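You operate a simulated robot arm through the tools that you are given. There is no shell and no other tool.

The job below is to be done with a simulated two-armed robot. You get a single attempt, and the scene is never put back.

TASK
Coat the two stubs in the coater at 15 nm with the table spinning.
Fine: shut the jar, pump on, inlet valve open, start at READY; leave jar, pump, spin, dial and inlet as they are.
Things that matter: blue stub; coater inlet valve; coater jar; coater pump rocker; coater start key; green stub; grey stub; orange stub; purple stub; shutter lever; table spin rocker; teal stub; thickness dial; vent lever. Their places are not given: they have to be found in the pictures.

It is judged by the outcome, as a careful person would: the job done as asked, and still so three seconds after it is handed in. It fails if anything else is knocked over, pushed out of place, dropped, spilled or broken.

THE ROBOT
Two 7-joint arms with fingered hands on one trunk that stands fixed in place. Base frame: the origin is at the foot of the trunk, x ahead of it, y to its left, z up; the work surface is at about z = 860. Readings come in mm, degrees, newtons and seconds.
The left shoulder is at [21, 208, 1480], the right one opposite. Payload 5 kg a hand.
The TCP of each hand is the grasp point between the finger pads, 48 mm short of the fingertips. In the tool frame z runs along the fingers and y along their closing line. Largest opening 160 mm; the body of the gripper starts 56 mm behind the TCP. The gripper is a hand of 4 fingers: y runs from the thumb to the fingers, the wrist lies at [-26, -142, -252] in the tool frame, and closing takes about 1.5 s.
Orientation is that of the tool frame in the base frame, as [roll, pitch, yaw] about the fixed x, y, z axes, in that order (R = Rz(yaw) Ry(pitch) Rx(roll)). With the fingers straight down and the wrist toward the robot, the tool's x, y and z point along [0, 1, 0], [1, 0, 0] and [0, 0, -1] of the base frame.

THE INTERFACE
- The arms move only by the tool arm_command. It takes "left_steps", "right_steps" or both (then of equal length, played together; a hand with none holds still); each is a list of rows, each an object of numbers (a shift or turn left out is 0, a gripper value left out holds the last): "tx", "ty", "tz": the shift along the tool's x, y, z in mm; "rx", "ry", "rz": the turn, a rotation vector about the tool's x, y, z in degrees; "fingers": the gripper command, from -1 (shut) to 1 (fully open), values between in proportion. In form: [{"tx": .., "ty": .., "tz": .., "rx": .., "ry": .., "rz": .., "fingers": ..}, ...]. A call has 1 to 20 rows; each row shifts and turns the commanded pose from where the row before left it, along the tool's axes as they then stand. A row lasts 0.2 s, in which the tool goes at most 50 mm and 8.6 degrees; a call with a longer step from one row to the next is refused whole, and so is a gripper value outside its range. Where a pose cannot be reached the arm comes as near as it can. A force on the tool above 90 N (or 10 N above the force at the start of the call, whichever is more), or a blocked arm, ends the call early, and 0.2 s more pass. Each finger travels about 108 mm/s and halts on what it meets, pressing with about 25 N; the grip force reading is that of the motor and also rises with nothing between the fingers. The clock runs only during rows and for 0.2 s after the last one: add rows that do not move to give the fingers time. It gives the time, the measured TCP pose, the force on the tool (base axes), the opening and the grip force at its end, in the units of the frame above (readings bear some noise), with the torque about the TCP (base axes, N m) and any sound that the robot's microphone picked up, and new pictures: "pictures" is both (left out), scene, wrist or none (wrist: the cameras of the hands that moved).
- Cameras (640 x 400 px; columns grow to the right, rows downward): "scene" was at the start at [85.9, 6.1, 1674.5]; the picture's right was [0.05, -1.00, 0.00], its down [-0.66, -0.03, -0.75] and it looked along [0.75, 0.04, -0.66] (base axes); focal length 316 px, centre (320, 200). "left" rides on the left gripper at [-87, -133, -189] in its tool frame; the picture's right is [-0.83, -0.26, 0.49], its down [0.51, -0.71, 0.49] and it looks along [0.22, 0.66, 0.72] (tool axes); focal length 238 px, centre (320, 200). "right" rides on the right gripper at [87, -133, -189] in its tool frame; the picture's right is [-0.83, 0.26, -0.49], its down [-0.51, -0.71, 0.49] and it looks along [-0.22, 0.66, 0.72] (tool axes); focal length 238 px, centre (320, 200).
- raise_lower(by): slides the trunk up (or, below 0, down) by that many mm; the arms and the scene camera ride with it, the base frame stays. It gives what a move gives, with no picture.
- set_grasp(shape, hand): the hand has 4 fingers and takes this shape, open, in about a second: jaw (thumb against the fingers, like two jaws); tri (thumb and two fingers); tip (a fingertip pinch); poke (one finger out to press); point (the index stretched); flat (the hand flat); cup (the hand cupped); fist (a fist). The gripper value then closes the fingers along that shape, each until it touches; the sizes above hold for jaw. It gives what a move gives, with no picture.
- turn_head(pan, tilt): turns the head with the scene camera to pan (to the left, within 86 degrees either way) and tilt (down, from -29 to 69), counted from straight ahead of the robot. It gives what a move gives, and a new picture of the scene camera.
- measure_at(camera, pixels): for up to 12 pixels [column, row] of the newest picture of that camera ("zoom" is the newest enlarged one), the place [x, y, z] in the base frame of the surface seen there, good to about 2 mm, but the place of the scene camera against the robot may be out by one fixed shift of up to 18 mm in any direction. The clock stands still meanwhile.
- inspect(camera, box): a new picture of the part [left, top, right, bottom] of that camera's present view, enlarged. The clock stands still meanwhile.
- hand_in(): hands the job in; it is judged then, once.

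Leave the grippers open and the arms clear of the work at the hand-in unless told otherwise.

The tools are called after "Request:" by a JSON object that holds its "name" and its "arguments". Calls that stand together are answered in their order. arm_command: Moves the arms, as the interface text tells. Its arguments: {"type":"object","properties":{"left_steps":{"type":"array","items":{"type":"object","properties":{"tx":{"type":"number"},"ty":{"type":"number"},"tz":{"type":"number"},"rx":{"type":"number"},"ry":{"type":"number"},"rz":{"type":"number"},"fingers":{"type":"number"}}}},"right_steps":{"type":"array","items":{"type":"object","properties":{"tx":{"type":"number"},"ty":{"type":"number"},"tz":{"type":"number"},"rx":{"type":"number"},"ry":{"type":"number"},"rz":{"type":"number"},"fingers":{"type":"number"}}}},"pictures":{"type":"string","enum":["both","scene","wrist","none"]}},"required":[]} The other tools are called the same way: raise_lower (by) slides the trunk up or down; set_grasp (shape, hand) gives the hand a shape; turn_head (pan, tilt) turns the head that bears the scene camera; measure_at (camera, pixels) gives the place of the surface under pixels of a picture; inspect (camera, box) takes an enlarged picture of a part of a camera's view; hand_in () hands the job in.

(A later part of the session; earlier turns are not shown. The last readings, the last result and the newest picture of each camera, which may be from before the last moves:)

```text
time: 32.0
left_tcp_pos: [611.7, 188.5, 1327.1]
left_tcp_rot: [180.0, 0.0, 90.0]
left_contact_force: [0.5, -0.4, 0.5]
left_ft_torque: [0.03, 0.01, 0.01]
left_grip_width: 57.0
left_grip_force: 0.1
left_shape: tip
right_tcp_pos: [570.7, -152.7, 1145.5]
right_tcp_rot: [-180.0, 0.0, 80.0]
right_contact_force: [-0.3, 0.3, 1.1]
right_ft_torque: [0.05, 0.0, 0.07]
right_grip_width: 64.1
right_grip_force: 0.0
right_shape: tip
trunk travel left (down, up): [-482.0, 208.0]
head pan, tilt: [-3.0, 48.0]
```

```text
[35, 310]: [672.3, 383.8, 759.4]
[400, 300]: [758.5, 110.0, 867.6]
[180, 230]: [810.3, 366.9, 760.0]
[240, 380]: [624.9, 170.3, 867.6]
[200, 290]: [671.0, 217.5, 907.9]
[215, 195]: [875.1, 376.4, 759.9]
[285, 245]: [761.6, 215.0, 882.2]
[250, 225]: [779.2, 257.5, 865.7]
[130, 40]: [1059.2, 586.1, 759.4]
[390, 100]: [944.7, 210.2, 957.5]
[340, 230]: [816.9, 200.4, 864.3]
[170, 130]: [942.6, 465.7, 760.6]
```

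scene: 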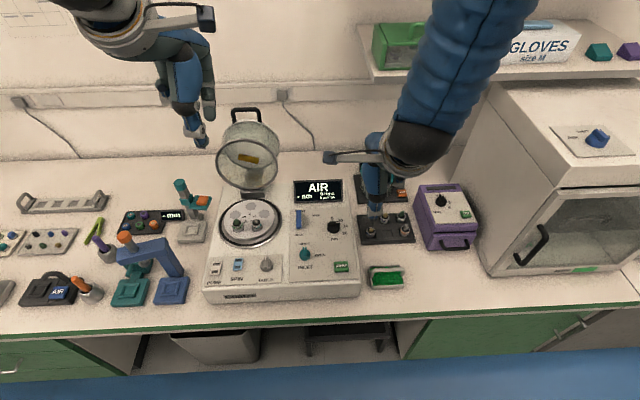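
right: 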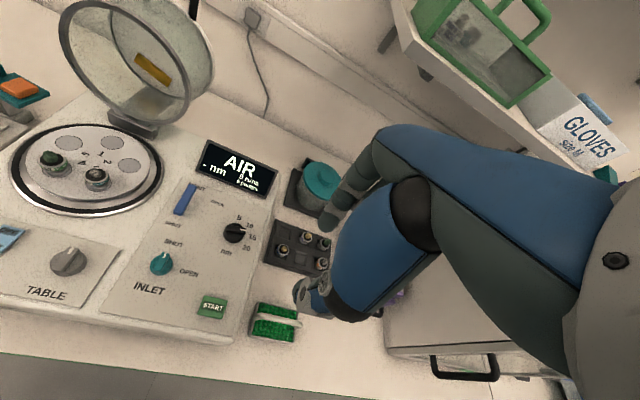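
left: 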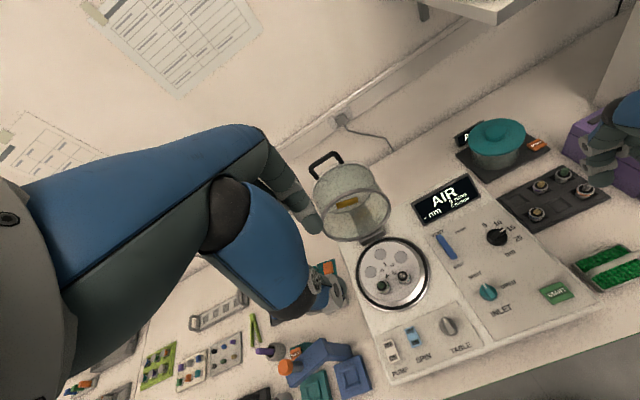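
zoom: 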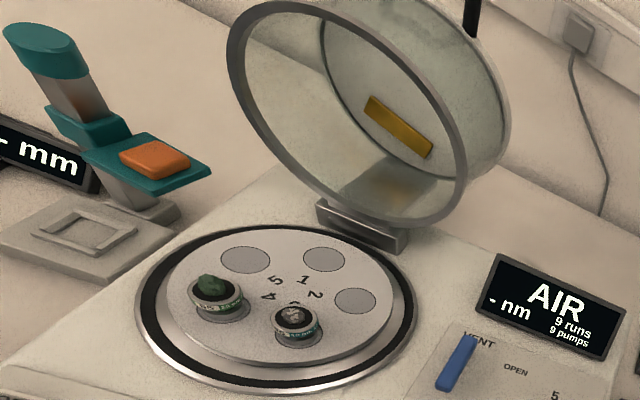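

The sealing ring centres at about (715, 183), z 868, and the rim geometry puts the hinge axis near (832, 882). The handle bar then swings on a 263 mm radius from (965, 1108) to about (591, 988). I'll bring the left hand over the handle bar, still high.

Request:
{"name": "arm_command", "arguments": {"left_steps": [{"ty": 44, "tx": -1}, {"ty": 44, "tx": -1}, {"ty": 44, "tx": -1}, {"ty": 44, "tx": -1}, {"ty": 44, "tx": -1}, {"ty": 44, "tx": -1}, {"ty": 44, "tx": -1}, {"ty": 46, "tx": -1}, {"tz": 35}, {"tz": 35}, {"tz": 35}, {}, {}], "pictures": "both"}}

Request:
{"name": "inspect", "arguments": {"camera": "left", "box": [200, 150, 420, 330]}}

Request:
{"name": "inspect", "arguments": {"camera": "scene", "box": [190, 60, 310, 200]}}

```text
time: 34.8
left_tcp_pos: [967.9, 178.6, 1219.9]
left_tcp_rot: [-179.9, 0.0, 89.9]
left_contact_force: [0.4, 0.0, -0.2]
left_ft_torque: [-0.02, 0.0, 0.01]
left_grip_width: 56.9
left_grip_force: 0.0
left_shape: tip
right_tcp_pos: [570.8, -152.7, 1145.2]
right_tcp_rot: [180.0, 0.0, 80.0]
right_contact_force: [0.2, -0.1, -0.8]
right_ft_torque: [-0.02, 0.01, -0.03]
right_grip_width: 64.1
right_grip_force: 0.0
right_shape: tip
trunk travel left (down, up): [-482.0, 208.0]
head pan, tilt: [-3.0, 48.0]
```

scene: 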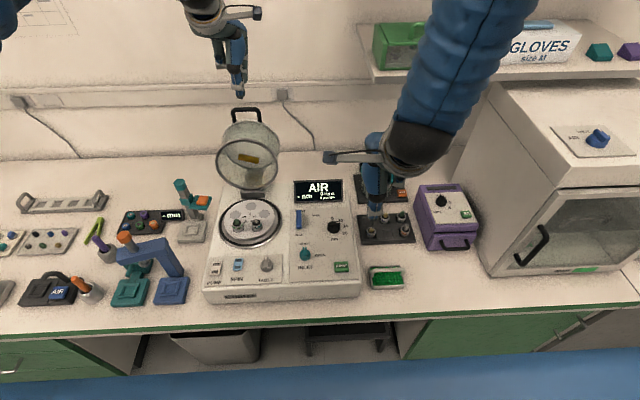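
left: 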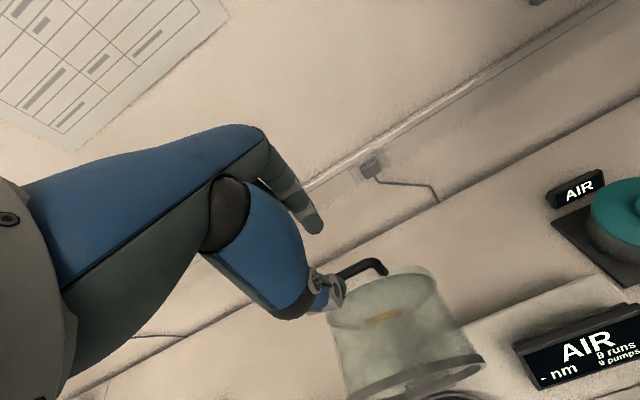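

```text
2.22 times, centred on (310, 240) of left
```

zoom: 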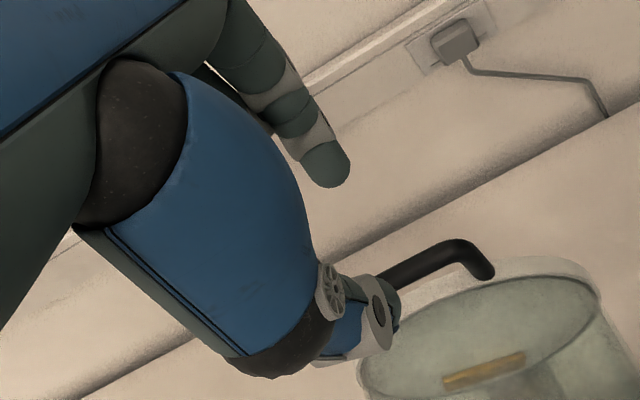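

```text
2.86 times, centred on (250, 130) of scene
```

zoom: 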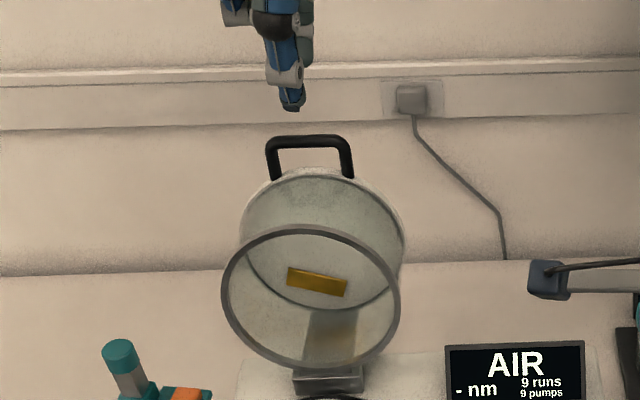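

The left hand reached its place above the handle. I'll measure the bar, the index tip and the thumb tip from the left wrist view.

Request:
{"name": "inspect", "arguments": {"camera": "left", "box": [280, 190, 420, 310]}}

Request:
{"name": "measure_at", "arguments": {"camera": "zoom", "pixels": [[330, 250], [380, 228], [420, 220], [460, 245], [350, 235], [160, 175], [175, 145], [250, 300], [270, 310], [460, 310], [520, 265], [360, 250]]}}

```text
3.33 times, centred on (350, 250) of left
```

zoom: 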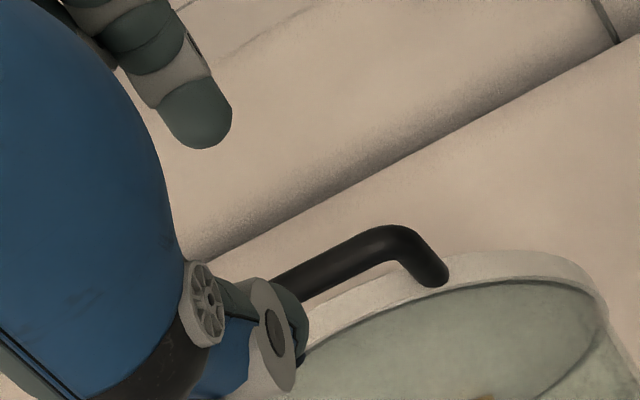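

```text
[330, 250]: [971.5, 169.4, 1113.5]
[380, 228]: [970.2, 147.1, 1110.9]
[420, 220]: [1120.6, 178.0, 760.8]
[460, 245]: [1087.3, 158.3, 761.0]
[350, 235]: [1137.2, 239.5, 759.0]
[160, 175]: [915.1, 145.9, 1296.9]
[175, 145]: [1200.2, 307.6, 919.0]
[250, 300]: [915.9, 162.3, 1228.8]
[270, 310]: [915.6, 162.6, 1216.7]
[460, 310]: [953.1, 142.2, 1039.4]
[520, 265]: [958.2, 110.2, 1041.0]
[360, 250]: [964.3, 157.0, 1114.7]
```

The bar's top is at z≈1114, its centre near (967, 1108), and the hand is centred over it in x. I'll lower 79 mm so the fingers straddle the bar, then close on it.

Request:
{"name": "arm_command", "arguments": {"left_steps": [{"tz": 20}, {"tz": 20}, {"tz": 20}, {"tz": 12}, {"tz": 7}, {}, {"fingers": -0.5}, {"fingers": -0.7}, {"fingers": -0.9}, {"fingers": -1}, {"fingers": -1}, {"fingers": -1}, {}], "pictures": "both"}}

Request:
{"name": "inspect", "arguments": {"camera": "left", "box": [240, 170, 420, 310]}}

Request:
{"name": "inspect", "arguments": {"camera": "scene", "box": [190, 60, 310, 200]}}

```text
time: 37.6
left_tcp_pos: [967.5, 179.7, 1143.5]
left_tcp_rot: [-179.9, 0.0, 89.9]
left_contact_force: [-2.4, 0.1, -1.7]
left_ft_torque: [0.01, 0.04, 0.08]
left_grip_width: 7.9
left_grip_force: 25.5
left_shape: tip
right_tcp_pos: [570.7, -152.4, 1144.4]
right_tcp_rot: [180.0, -0.1, 80.0]
right_contact_force: [0.9, 0.1, 0.6]
right_ft_torque: [0.03, -0.02, 0.0]
right_grip_width: 64.0
right_grip_force: 0.1
right_shape: tip
trunk travel left (down, up): [-482.0, 208.0]
head pan, tilt: [-3.0, 48.0]
```

scene: 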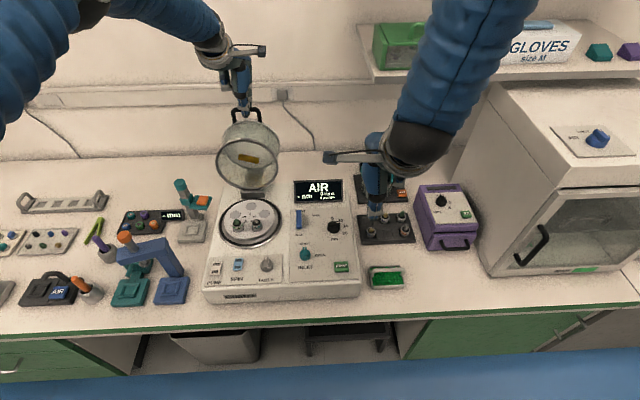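
left: 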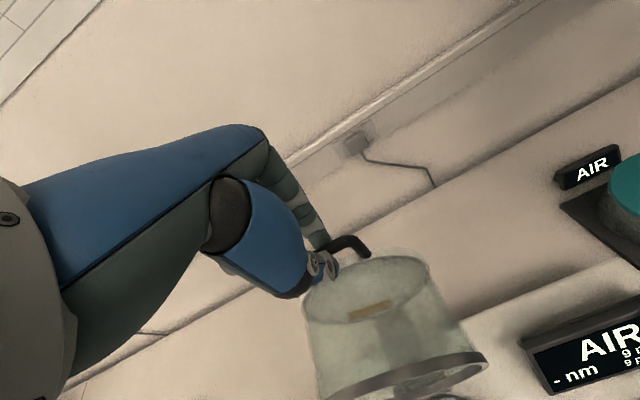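

```text
2.86 times, centred on (330, 240) of left
```

zoom: 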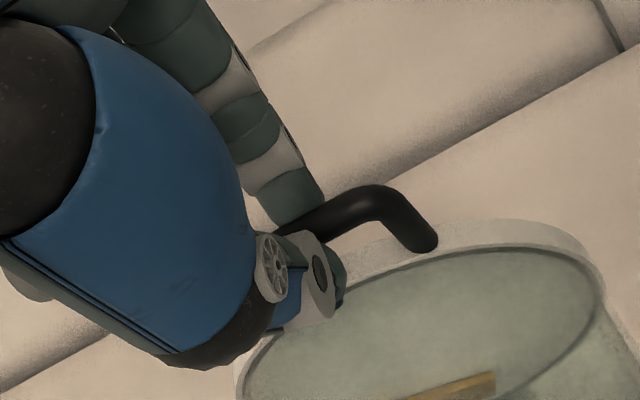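

```text
2.86 times, centred on (250, 130) of scene
```

zoom: 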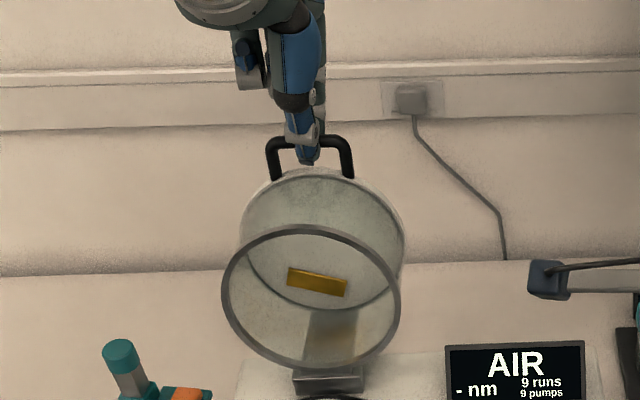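

The bar is gripped (width 7.9 mm, 25 N) with little side force. I'll start the swing with the first 12° along the computed arc and watch the forces.

Request:
{"name": "arm_command", "arguments": {"left_steps": [{"ty": -12.1, "tz": -6.5}, {"ty": -12.4, "tz": -5.9}, {"ty": -12.8, "tz": -5.3}, {"ty": -13.0, "tz": -4.6}], "pictures": "both"}}

Request:
{"name": "inspect", "arguments": {"camera": "scene", "box": [190, 60, 310, 200]}}

```text
time: 38.6
left_tcp_pos: [915.8, 179.9, 1166.0]
left_tcp_rot: [180.0, 0.1, 90.0]
left_contact_force: [3.8, 0.2, 4.5]
left_ft_torque: [-0.04, -0.39, 0.08]
left_grip_width: 8.0
left_grip_force: 25.0
left_shape: tip
right_tcp_pos: [568.8, -152.6, 1144.6]
right_tcp_rot: [179.9, 0.0, 79.9]
right_contact_force: [-0.5, -0.2, -0.4]
right_ft_torque: [0.03, -0.07, -0.01]
right_grip_width: 64.0
right_grip_force: 0.0
right_shape: tip
trunk travel left (down, up): [-482.0, 208.0]
head pan, tilt: [-3.0, 48.0]
```

scene: 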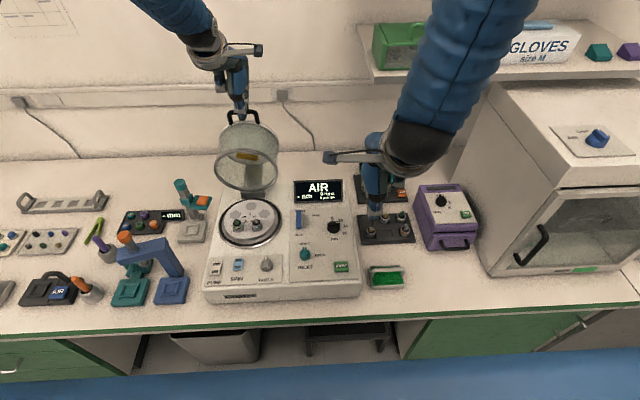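
left: 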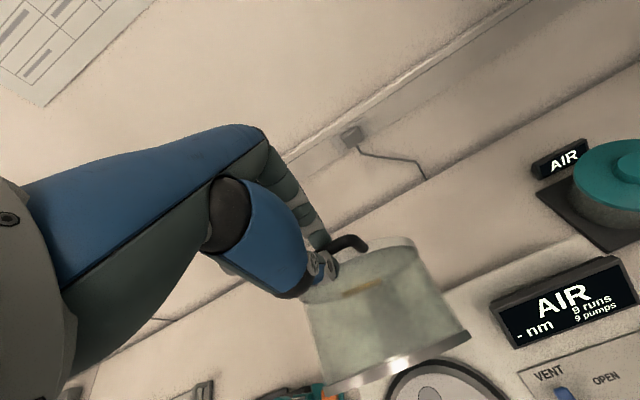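

```text
2.86 times, centred on (250, 130) of scene
```

zoom: 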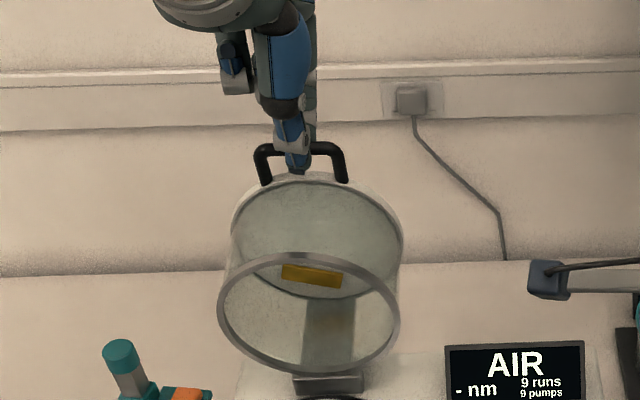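

The jar follows with small forces (4 N). I'll continue the swing through about 36° more.

Request:
{"name": "arm_command", "arguments": {"left_steps": [{"ty": -13.2, "tz": -3.9}, {"ty": -13.4, "tz": -3.1}, {"ty": -13.5, "tz": -2.5}, {"ty": -13.7, "tz": -1.8}, {"ty": -13.7, "tz": -1.1}, {"ty": -13.8, "tz": -0.3}, {"ty": -13.7, "tz": 0.4}, {"ty": -13.7, "tz": 1.1}, {"ty": -13.7, "tz": 1.8}, {"ty": -13.5, "tz": 2.5}], "pictures": "both"}}

Request:
{"name": "inspect", "arguments": {"camera": "scene", "box": [180, 80, 320, 240]}}

```text
time: 40.8
left_tcp_pos: [780.6, 180.2, 1171.1]
left_tcp_rot: [-179.8, 0.0, 90.0]
left_contact_force: [-1.3, -1.1, 8.7]
left_ft_torque: [-0.05, -0.05, 0.09]
left_grip_width: 9.2
left_grip_force: 24.6
left_shape: tip
right_tcp_pos: [569.4, -151.8, 1145.3]
right_tcp_rot: [180.0, 0.1, 80.1]
right_contact_force: [0.1, 0.1, -0.3]
right_ft_torque: [-0.03, 0.02, 0.01]
right_grip_width: 64.1
right_grip_force: 0.0
right_shape: tip
trunk travel left (down, up): [-482.0, 208.0]
head pan, tilt: [-3.0, 48.0]
```

scene: 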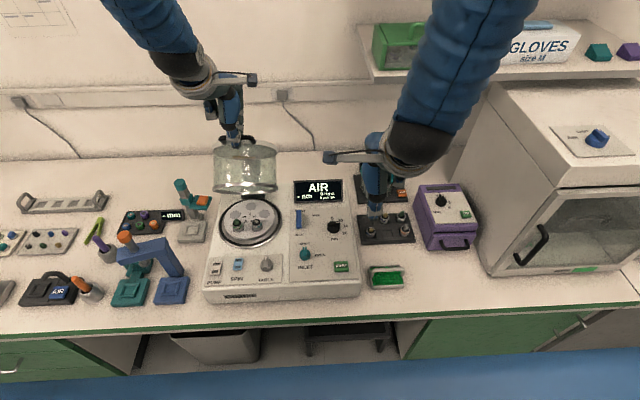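
left: 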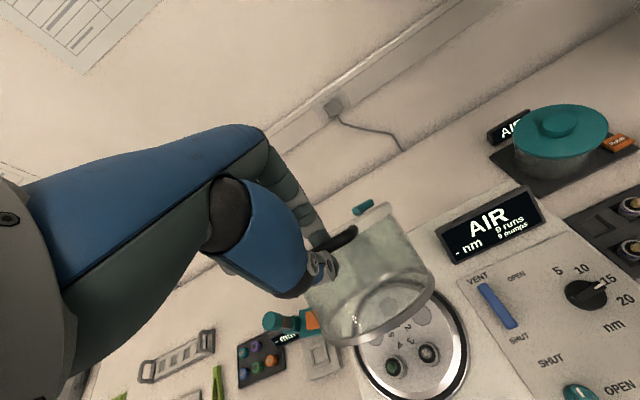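

```text
2.50 times, centred on (250, 160) of scene
```

zoom: 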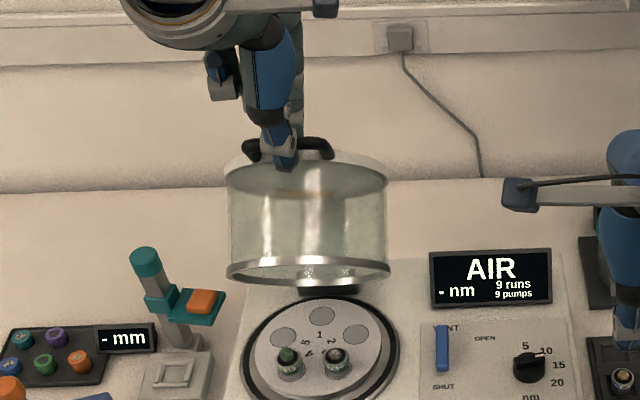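

The jar is just about half down; forces are about 9 N. I'll continue the next 30°.

Request:
{"name": "arm_command", "arguments": {"left_steps": [{"ty": -13.4, "tz": 3.3}, {"ty": -13.2, "tz": 3.9}, {"ty": -13.0, "tz": 4.6}, {"ty": -12.7, "tz": 5.3}, {"ty": -12.4, "tz": 6.0}, {"ty": -12.1, "tz": 6.6}, {"ty": -11.7, "tz": 7.2}, {"ty": -11.4, "tz": 7.8}], "pictures": "both"}}

Request:
{"name": "inspect", "arguments": {"camera": "scene", "box": [180, 100, 320, 260]}}

```text
time: 42.6
left_tcp_pos: [680.6, 180.7, 1126.0]
left_tcp_rot: [180.0, 0.0, 90.1]
left_contact_force: [-4.6, -0.8, 5.6]
left_ft_torque: [-0.04, 0.11, 0.11]
left_grip_width: 9.0
left_grip_force: 25.2
left_shape: tip
right_tcp_pos: [570.2, -151.9, 1145.9]
right_tcp_rot: [-180.0, 0.0, 80.0]
right_contact_force: [-0.5, 0.3, -0.7]
right_ft_torque: [0.0, -0.01, 0.0]
right_grip_width: 64.1
right_grip_force: 0.1
right_shape: tip
trunk travel left (down, up): [-482.0, 208.0]
head pan, tilt: [-3.0, 48.0]
```

scene: 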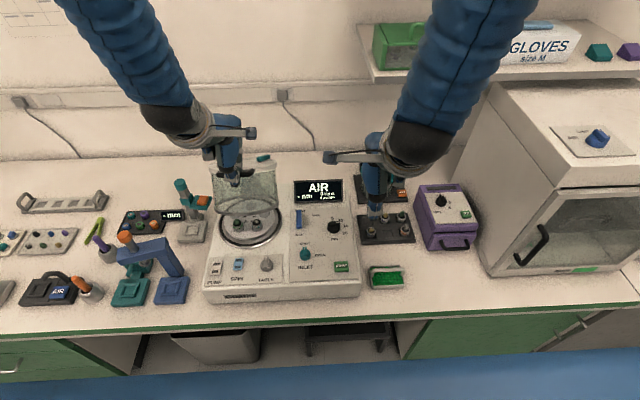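
left: 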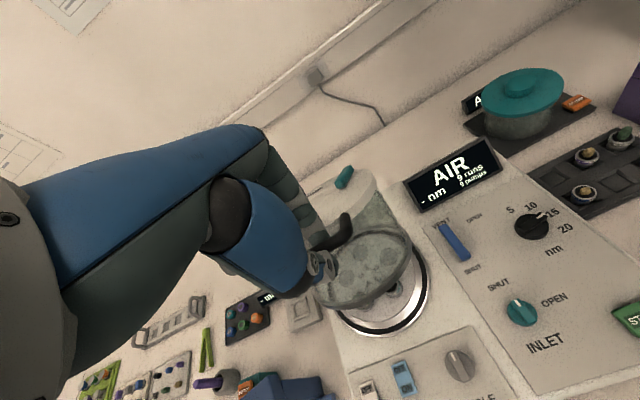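

```text
2.50 times, centred on (250, 180) of scene
```

zoom: 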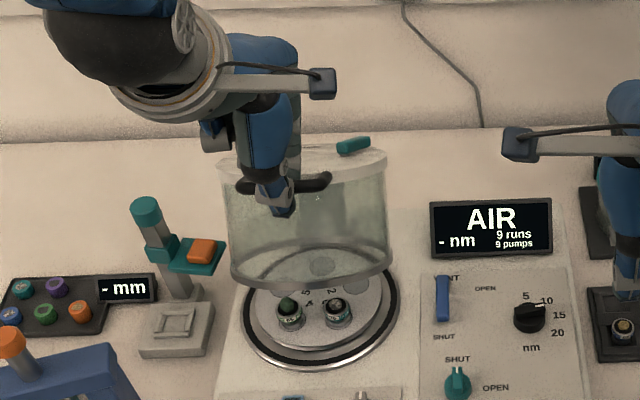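

A teal lever on top of the jar's cap has come into view: that's the shutter lever. I'll carry on lowering the jar by 18° more.

Request:
{"name": "arm_command", "arguments": {"left_steps": [{"ty": -10.9, "tz": 8.4}, {"ty": -10.4, "tz": 9.0}, {"ty": -10.0, "tz": 9.5}, {"ty": -9.4, "tz": 10.0}, {"ty": -9.0, "tz": 10.4}, {"ty": -8.3, "tz": 11.0}], "pictures": "both"}}

Request:
{"name": "inspect", "arguments": {"camera": "scene", "box": [180, 100, 320, 260]}}

```text
time: 44.0
left_tcp_pos: [623.9, 180.2, 1068.6]
left_tcp_rot: [180.0, 0.1, 90.1]
left_contact_force: [-8.3, 2.2, 6.5]
left_ft_torque: [-0.01, 0.13, 0.06]
left_grip_width: 9.0
left_grip_force: 25.1
left_shape: tip
right_tcp_pos: [570.4, -151.9, 1145.3]
right_tcp_rot: [-179.9, 0.0, 80.0]
right_contact_force: [0.5, 0.1, 0.3]
right_ft_torque: [0.03, 0.01, -0.02]
right_grip_width: 63.8
right_grip_force: 0.0
right_shape: tip
trunk travel left (down, up): [-482.0, 208.0]
head pan, tilt: [-3.0, 48.0]
```

scene: 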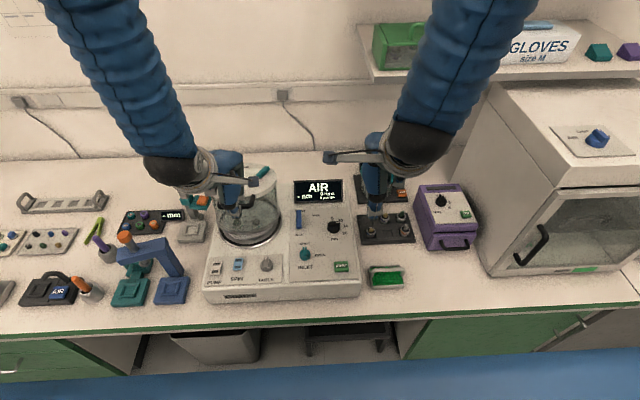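
left: 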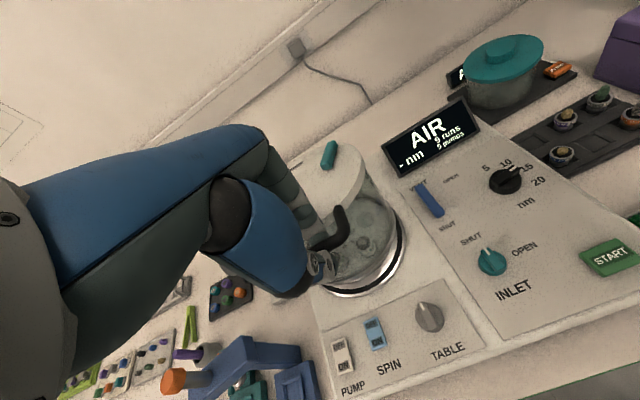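

```text
2.50 times, centred on (250, 180) of scene
```

zoom: 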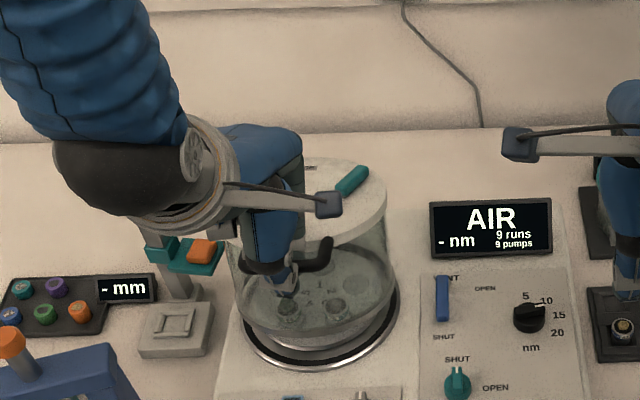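

Nearly shut. I'll lower the last part in smaller steps and watch the force.

Request:
{"name": "arm_command", "arguments": {"left_steps": [{"ty": -7.8, "tz": 11.3}, {"ty": -7.2, "tz": 11.8}, {"ty": -3.3, "tz": 6.0}, {"ty": -3.2, "tz": 6.1}, {}], "pictures": "both"}}

Request:
{"name": "inspect", "arguments": {"camera": "scene", "box": [180, 120, 320, 280]}}

```text
time: 45.2
left_tcp_pos: [600.5, 181.0, 1033.2]
left_tcp_rot: [180.0, 0.0, 90.0]
left_contact_force: [-13.1, 3.3, 19.0]
left_ft_torque: [-0.16, -2.54, 0.06]
left_grip_width: 4.3
left_grip_force: 25.2
left_shape: tip
right_tcp_pos: [568.2, -152.1, 1147.2]
right_tcp_rot: [-180.0, 0.0, 80.0]
right_contact_force: [0.6, 0.2, 0.0]
right_ft_torque: [-0.01, 0.02, -0.02]
right_grip_width: 64.1
right_grip_force: 0.1
right_shape: tip
trunk travel left (down, up): [-482.0, 208.0]
head pan, tilt: [-3.0, 48.0]
```

scene: 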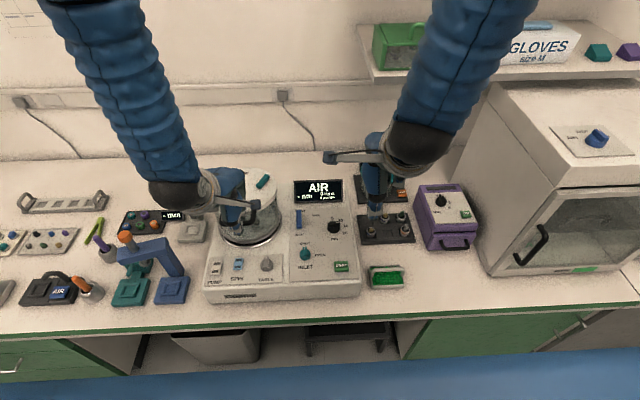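
left: 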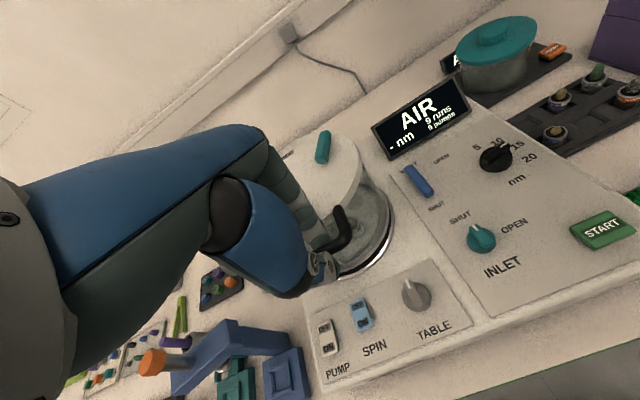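

```text
2.50 times, centred on (250, 200) of scene
```

zoom: 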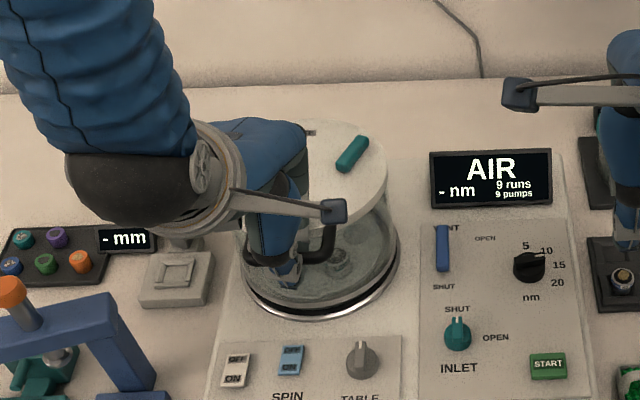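

The torque has grown (-2.5 N·m), so the jar is nearly seated or the finger is touching the glass. I'll zoom in to see whether the rim sits on the ring.

Request:
{"name": "inspect", "arguments": {"camera": "left", "box": [280, 120, 420, 290]}}

Request:
{"name": "inspect", "arguments": {"camera": "right", "box": [0, 0, 240, 240]}}

Request:
{"name": "inspect", "arguments": {"camera": "scene", "box": [205, 165, 305, 255]}}

```text
2.35 times, centred on (350, 205) of left
```

zoom: 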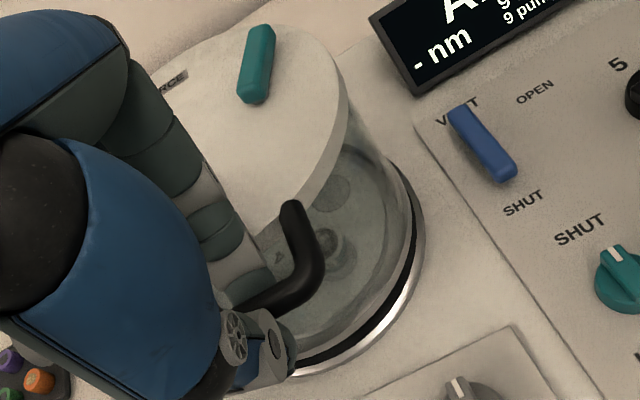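

```text
1.67 times, centred on (120, 120) of right
```

zoom: 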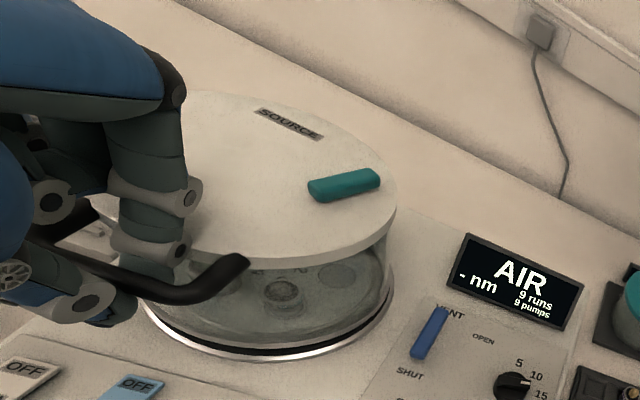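

```text
4.44 times, centred on (255, 210) of scene
```

zoom: 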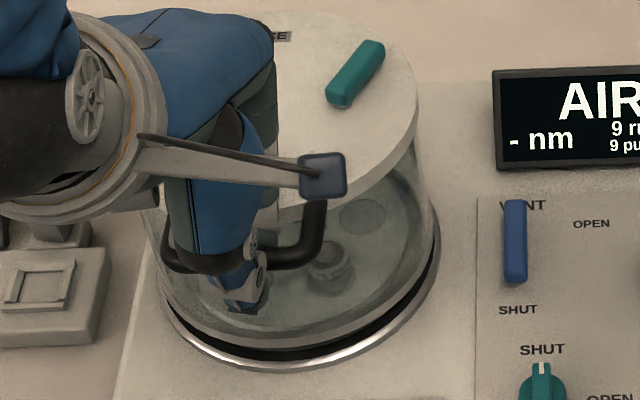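

The rim seems just above the ring. I'll measure the rim's front edge and the handle bar heights in this zoom.

Request:
{"name": "measure_at", "arguments": {"camera": "zoom", "pixels": [[300, 250], [315, 215], [195, 258], [400, 295], [430, 245], [240, 345], [300, 345], [205, 310], [360, 60], [380, 150], [410, 310], [340, 350]]}}

Request:
{"name": "inspect", "arguments": {"camera": "right", "box": [60, 120, 170, 225]}}

Request:
{"name": "measure_at", "arguments": {"camera": "zoom", "pixels": [[330, 280], [300, 300], [250, 310], [430, 215], [440, 230], [280, 130], [200, 260], [300, 340], [320, 200], [380, 160]]}}

```text
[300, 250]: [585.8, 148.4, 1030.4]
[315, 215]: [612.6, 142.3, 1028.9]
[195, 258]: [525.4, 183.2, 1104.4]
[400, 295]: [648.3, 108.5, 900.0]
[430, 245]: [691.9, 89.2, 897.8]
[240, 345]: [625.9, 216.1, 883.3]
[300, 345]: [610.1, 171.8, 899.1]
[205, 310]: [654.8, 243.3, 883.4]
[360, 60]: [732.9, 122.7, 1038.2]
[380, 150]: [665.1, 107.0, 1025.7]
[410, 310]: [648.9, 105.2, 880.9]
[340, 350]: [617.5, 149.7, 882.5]
```

```text
3.81 times, centred on (115, 172) of right
```

zoom: 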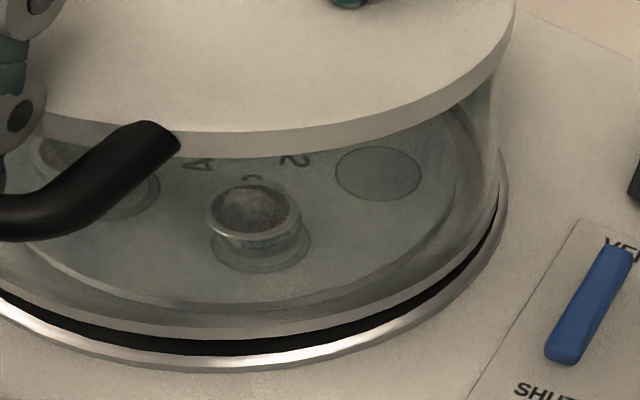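

```text
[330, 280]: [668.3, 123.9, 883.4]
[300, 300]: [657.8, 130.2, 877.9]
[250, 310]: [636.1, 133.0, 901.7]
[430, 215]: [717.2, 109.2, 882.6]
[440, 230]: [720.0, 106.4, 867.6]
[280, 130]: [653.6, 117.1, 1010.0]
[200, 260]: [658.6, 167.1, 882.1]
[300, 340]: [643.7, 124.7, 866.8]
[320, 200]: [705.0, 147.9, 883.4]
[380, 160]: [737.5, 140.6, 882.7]
```

The rim is still about 10 mm off the ring at the front (roughly 3–5° to go), and the finger joint seems to be jamming in the handle loop. I'll open the pinch slightly so the bar is free, lift the hand straight up, and look again.

Request:
{"name": "arm_command", "arguments": {"left_steps": [{"fingers": -0.85}, {"fingers": -0.78}, {"fingers": -0.75}, {"tz": -5}, {"tz": -10}, {"tz": -20}, {"tz": -30}, {}], "pictures": "both"}}

Request:
{"name": "inspect", "arguments": {"camera": "right", "box": [0, 0, 240, 240]}}

Request:
{"name": "inspect", "arguments": {"camera": "scene", "box": [190, 140, 310, 260]}}

```text
time: 47.0
left_tcp_pos: [602.4, 181.4, 1098.0]
left_tcp_rot: [-179.9, 0.0, 90.0]
left_contact_force: [-0.5, -0.8, 0.2]
left_ft_torque: [0.0, 0.06, 0.0]
left_grip_width: 19.7
left_grip_force: 0.1
left_shape: tip
right_tcp_pos: [570.6, -151.6, 1145.7]
right_tcp_rot: [-179.9, 0.0, 80.0]
right_contact_force: [0.5, 0.4, -0.3]
right_ft_torque: [-0.02, 0.08, 0.01]
right_grip_width: 63.9
right_grip_force: 0.0
right_shape: tip
trunk travel left (down, up): [-482.0, 208.0]
head pan, tilt: [-3.0, 48.0]
```

scene: 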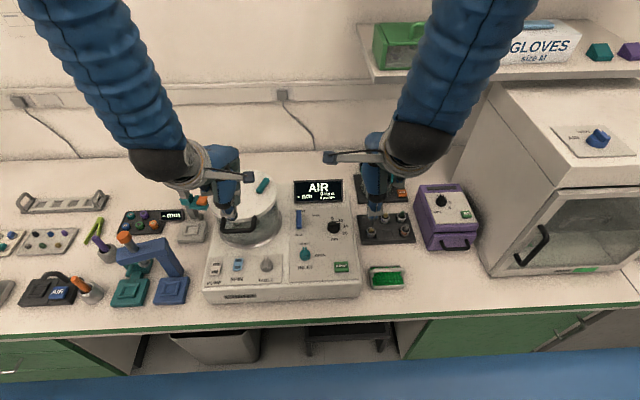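
left: 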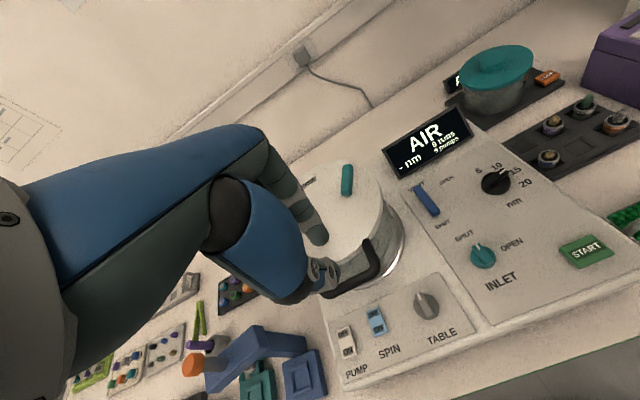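

```text
1.67 times, centred on (120, 120) of right
```

zoom: 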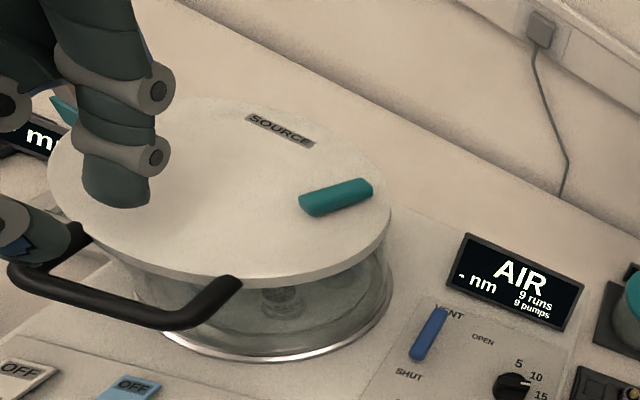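

```text
3.33 times, centred on (250, 200) of scene
```

zoom: 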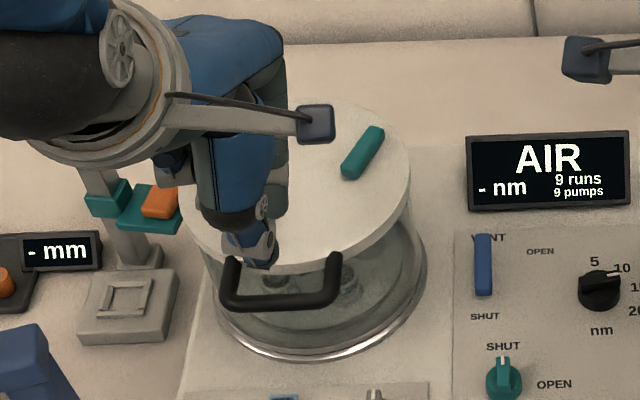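

The jar dropped shut on its own once freed; no black gap shows under the rim. I'll move the left hand up and back to see the whole cap, the "SOURCE" plate and the teal shutter lever.

Request:
{"name": "arm_command", "arguments": {"left_steps": [{"tz": -40}, {"tz": -40}, {"tz": -40, "ty": -20}, {"ty": -40, "tx": 20}, {"ty": -40, "tx": 30}, {"ty": -40, "tx": 30}, {"ty": -30, "tx": 30}, {}], "pictures": "both"}}

Request:
{"name": "inspect", "arguments": {"camera": "scene", "box": [200, 150, 310, 260]}}

Request:
{"name": "inspect", "arguments": {"camera": "right", "box": [0, 0, 180, 240]}}

Request:
{"name": "inspect", "arguments": {"camera": "scene", "box": [225, 160, 285, 215]}}

```text
time: 48.8
left_tcp_pos: [494.0, 293.0, 1218.9]
left_tcp_rot: [-179.8, 0.0, 90.0]
left_contact_force: [-0.8, -0.8, 1.1]
left_ft_torque: [0.12, -0.02, 0.04]
left_grip_width: 19.9
left_grip_force: 0.2
left_shape: tip
left hand out of reach, approached as far as the arm can: row 6, 7
right_tcp_pos: [569.7, -154.0, 1144.9]
right_tcp_rot: [-180.0, -0.1, 80.0]
right_contact_force: [0.2, -1.0, 0.6]
right_ft_torque: [0.11, -0.04, 0.02]
right_grip_width: 64.0
right_grip_force: 0.1
right_shape: tip
trunk travel left (down, up): [-482.0, 208.0]
head pan, tilt: [-3.0, 48.0]
```

scene: 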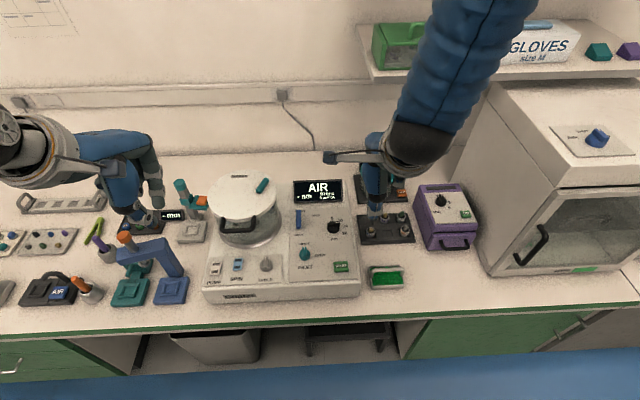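
left: 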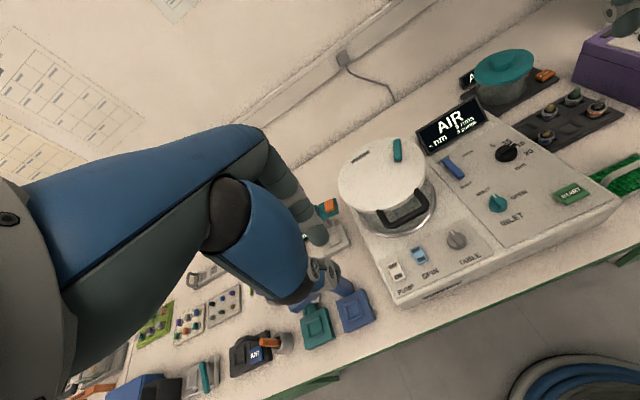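

```text
3.64 times, centred on (255, 205) of scene
```

zoom: 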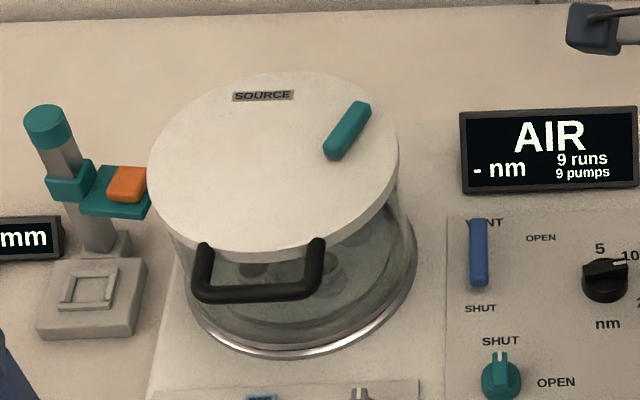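

```text
1.67 times, centred on (90, 120) of right
```

zoom: 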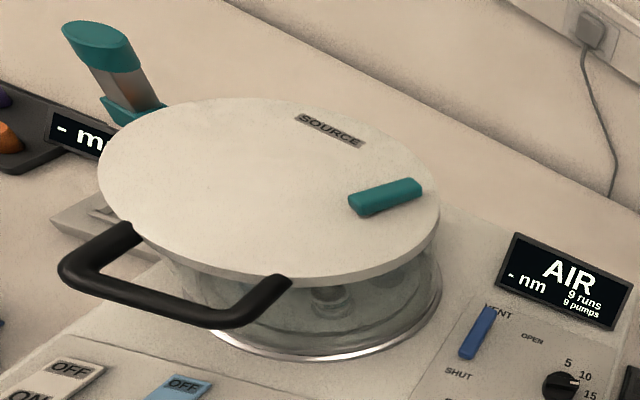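

```text
7.27 times, centred on (255, 188) of scene
```

zoom: 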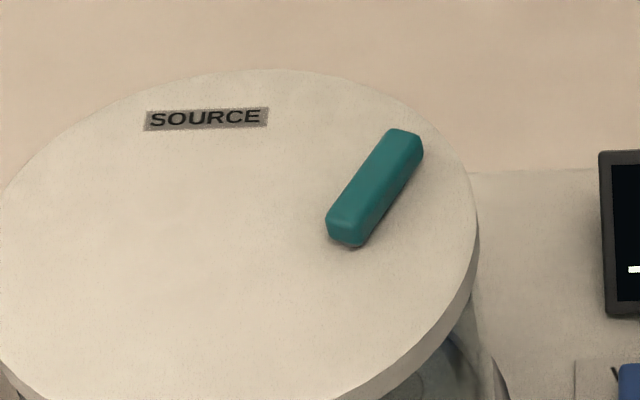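

The cap carries a "SOURCE" plate toward the back and the teal lever on the right. I'll measure the cap, the label, the lever ends and the handle, and check that the jar is seated.

Request:
{"name": "measure_at", "arguments": {"camera": "zoom", "pixels": [[155, 120], [260, 117], [405, 138], [345, 225], [420, 150], [350, 245], [200, 250], [340, 300], [470, 230], [250, 75], [20, 200], [415, 175]]}}

Request:
{"name": "inspect", "arguments": {"camera": "left", "box": [320, 110, 450, 250]}}

Request:
{"name": "measure_at", "arguments": {"camera": "zoom", "pixels": [[120, 130], [260, 160], [330, 75], [335, 130], [345, 230], [270, 250], [365, 190], [180, 290], [215, 130], [330, 240], [200, 310], [330, 310]]}}

```text
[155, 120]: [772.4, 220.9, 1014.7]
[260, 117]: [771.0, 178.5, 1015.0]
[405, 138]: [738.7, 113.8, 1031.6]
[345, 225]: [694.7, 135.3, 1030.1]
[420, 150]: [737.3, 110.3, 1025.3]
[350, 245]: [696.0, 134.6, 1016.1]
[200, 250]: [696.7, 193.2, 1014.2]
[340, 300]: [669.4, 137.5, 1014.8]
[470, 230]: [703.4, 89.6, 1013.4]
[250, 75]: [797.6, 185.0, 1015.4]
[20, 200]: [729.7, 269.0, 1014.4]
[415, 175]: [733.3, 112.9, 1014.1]
```

```text
2.86 times, centred on (385, 180) of left
```

zoom: 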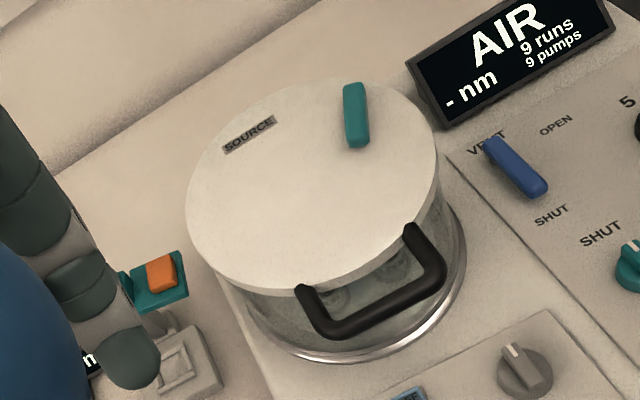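

```text
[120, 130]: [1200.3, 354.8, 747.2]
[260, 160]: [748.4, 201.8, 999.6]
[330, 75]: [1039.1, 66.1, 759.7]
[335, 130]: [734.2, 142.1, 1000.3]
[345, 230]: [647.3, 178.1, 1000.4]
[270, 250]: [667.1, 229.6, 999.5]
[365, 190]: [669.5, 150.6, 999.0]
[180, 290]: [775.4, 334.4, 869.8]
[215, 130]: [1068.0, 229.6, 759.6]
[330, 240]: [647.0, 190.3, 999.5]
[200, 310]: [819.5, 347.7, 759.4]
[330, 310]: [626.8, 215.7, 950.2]
```

The cap top is flat at z=1000 everywhere, so the jar is properly seated. The gold target was visible and uncovered under the SOURCE plate when the jar was open, with the shutter lever swung to the side, so I leave it. Next come the rockers: I'll zoom in and measure SPIN and PUMP precisely.

Request:
{"name": "inspect", "arguments": {"camera": "left", "box": [380, 235, 440, 290]}}

Request:
{"name": "measure_at", "arguments": {"camera": "zoom", "pixels": [[105, 195], [125, 235], [145, 275], [160, 330], [330, 95], [350, 130], [380, 175], [370, 140], [410, 205], [120, 190], [200, 320], [255, 180]]}}

Request:
{"name": "inspect", "arguments": {"camera": "scene", "box": [200, 250, 260, 290]}}

Request:
{"name": "measure_at", "arguments": {"camera": "zoom", "pixels": [[150, 110], [160, 130], [150, 160], [145, 190], [390, 90], [400, 110], [395, 140], [400, 170], [390, 180], [200, 150], [300, 150]]}}

```text
7.27 times, centred on (410, 262) of left
```

zoom: 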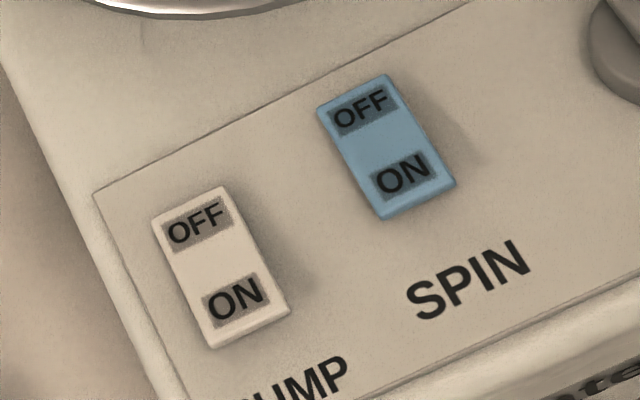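

```text
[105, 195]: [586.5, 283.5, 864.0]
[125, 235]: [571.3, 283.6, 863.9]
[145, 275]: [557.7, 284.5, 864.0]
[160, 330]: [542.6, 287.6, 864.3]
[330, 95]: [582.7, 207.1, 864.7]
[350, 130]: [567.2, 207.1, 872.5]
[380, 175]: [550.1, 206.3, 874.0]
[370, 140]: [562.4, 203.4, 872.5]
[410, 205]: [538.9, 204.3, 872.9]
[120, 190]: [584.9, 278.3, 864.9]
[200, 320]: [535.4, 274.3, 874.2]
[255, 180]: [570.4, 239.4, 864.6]
```

```text
10.00 times, centred on (230, 270) of scene
```

zoom: 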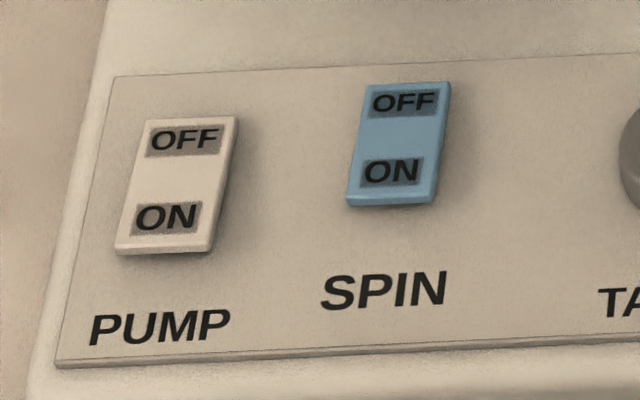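

```text
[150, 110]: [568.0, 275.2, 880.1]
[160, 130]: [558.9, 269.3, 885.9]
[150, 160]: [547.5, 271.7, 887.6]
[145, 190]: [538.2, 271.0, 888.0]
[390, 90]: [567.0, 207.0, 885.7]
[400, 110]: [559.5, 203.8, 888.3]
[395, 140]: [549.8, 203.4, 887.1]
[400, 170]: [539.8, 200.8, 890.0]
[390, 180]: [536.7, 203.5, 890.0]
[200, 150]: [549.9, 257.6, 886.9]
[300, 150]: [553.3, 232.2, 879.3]
```

The rockers' ON ends stand about 4 mm higher than their OFF ends, so both are OFF. SPIN ON is near (549, 202, 875) and PUMP ON near (541, 263, 874). Before bringing the left hand in low and tilted, I'll check the heights of the neighbouring press and gauge, and the handle bar.

Request:
{"name": "measure_at", "arguments": {"camera": "scene", "pixels": [[125, 237], [150, 248], [165, 243], [180, 265], [180, 184], [200, 198], [250, 229], [236, 222], [265, 230], [250, 292], [205, 285], [172, 292]]}}

Request:
{"name": "inspect", "arguments": {"camera": "scene", "box": [90, 170, 300, 310]}}

```text
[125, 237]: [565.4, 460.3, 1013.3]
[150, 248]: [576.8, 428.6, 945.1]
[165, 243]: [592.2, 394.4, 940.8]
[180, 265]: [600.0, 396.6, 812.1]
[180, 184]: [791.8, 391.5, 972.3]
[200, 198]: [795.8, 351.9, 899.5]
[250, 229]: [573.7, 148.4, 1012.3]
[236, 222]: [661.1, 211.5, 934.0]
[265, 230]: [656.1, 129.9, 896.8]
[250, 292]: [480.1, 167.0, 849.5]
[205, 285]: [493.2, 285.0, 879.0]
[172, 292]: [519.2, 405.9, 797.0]
```

```text
2.86 times, centred on (195, 240) of scene
```

zoom: 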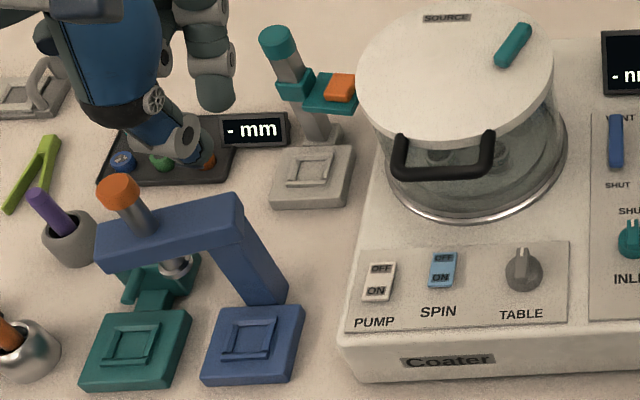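

The handle bar is now at about (586, z 997) and the press top stays below about 935 at y>370, so a tilted approach is clear. I'll bring the left hand (pinch closed) in, tilt it 35° so the fingers point forward and down, and hover above SPIN's ON end.

Request:
{"name": "arm_command", "arguments": {"left_steps": [{"tx": -22.75, "ty": 19, "tz": 34.75, "fingers": -1}, {"tx": -22.75, "ty": 19, "tz": 34.75}, {"tx": -22.75, "ty": 19, "tz": 34.75}, {"tx": -22.75, "ty": 19, "tz": 34.75}, {"rx": -7}, {"rx": -7}, {"rx": -7}, {"rx": -7}, {"rx": -7}, {"ty": -20.5, "tz": -14.35}, {"ty": -20.5, "tz": -14.35}, {}, {}], "pictures": "both"}}

```text
time: 51.6
left_tcp_pos: [523.0, 202.5, 1078.7]
left_tcp_rot: [145.1, 0.1, 90.0]
left_contact_force: [-0.3, -2.0, 1.6]
left_ft_torque: [-0.02, -0.04, -0.03]
left_grip_width: 0.0
left_grip_force: 25.2
left_shape: tip
right_tcp_pos: [569.7, -151.9, 1145.1]
right_tcp_rot: [-179.9, 0.0, 80.0]
right_contact_force: [-0.4, 0.0, -0.2]
right_ft_torque: [-0.02, -0.04, 0.0]
right_grip_width: 64.0
right_grip_force: 0.1
right_shape: tip
trunk travel left (down, up): [-482.0, 208.0]
head pan, tilt: [-3.0, 48.0]
```

scene: 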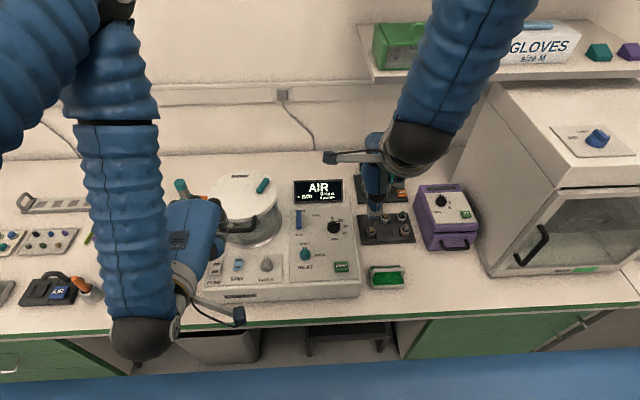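
left: 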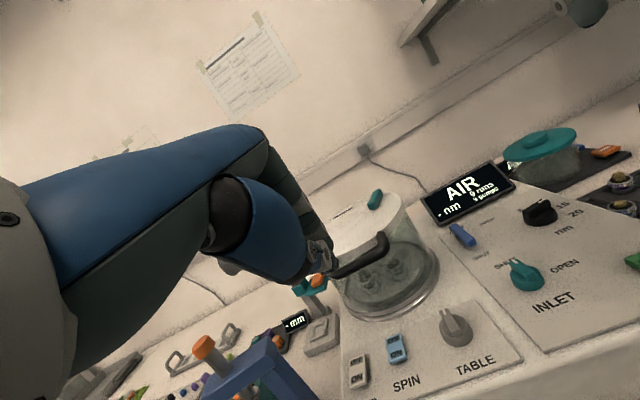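

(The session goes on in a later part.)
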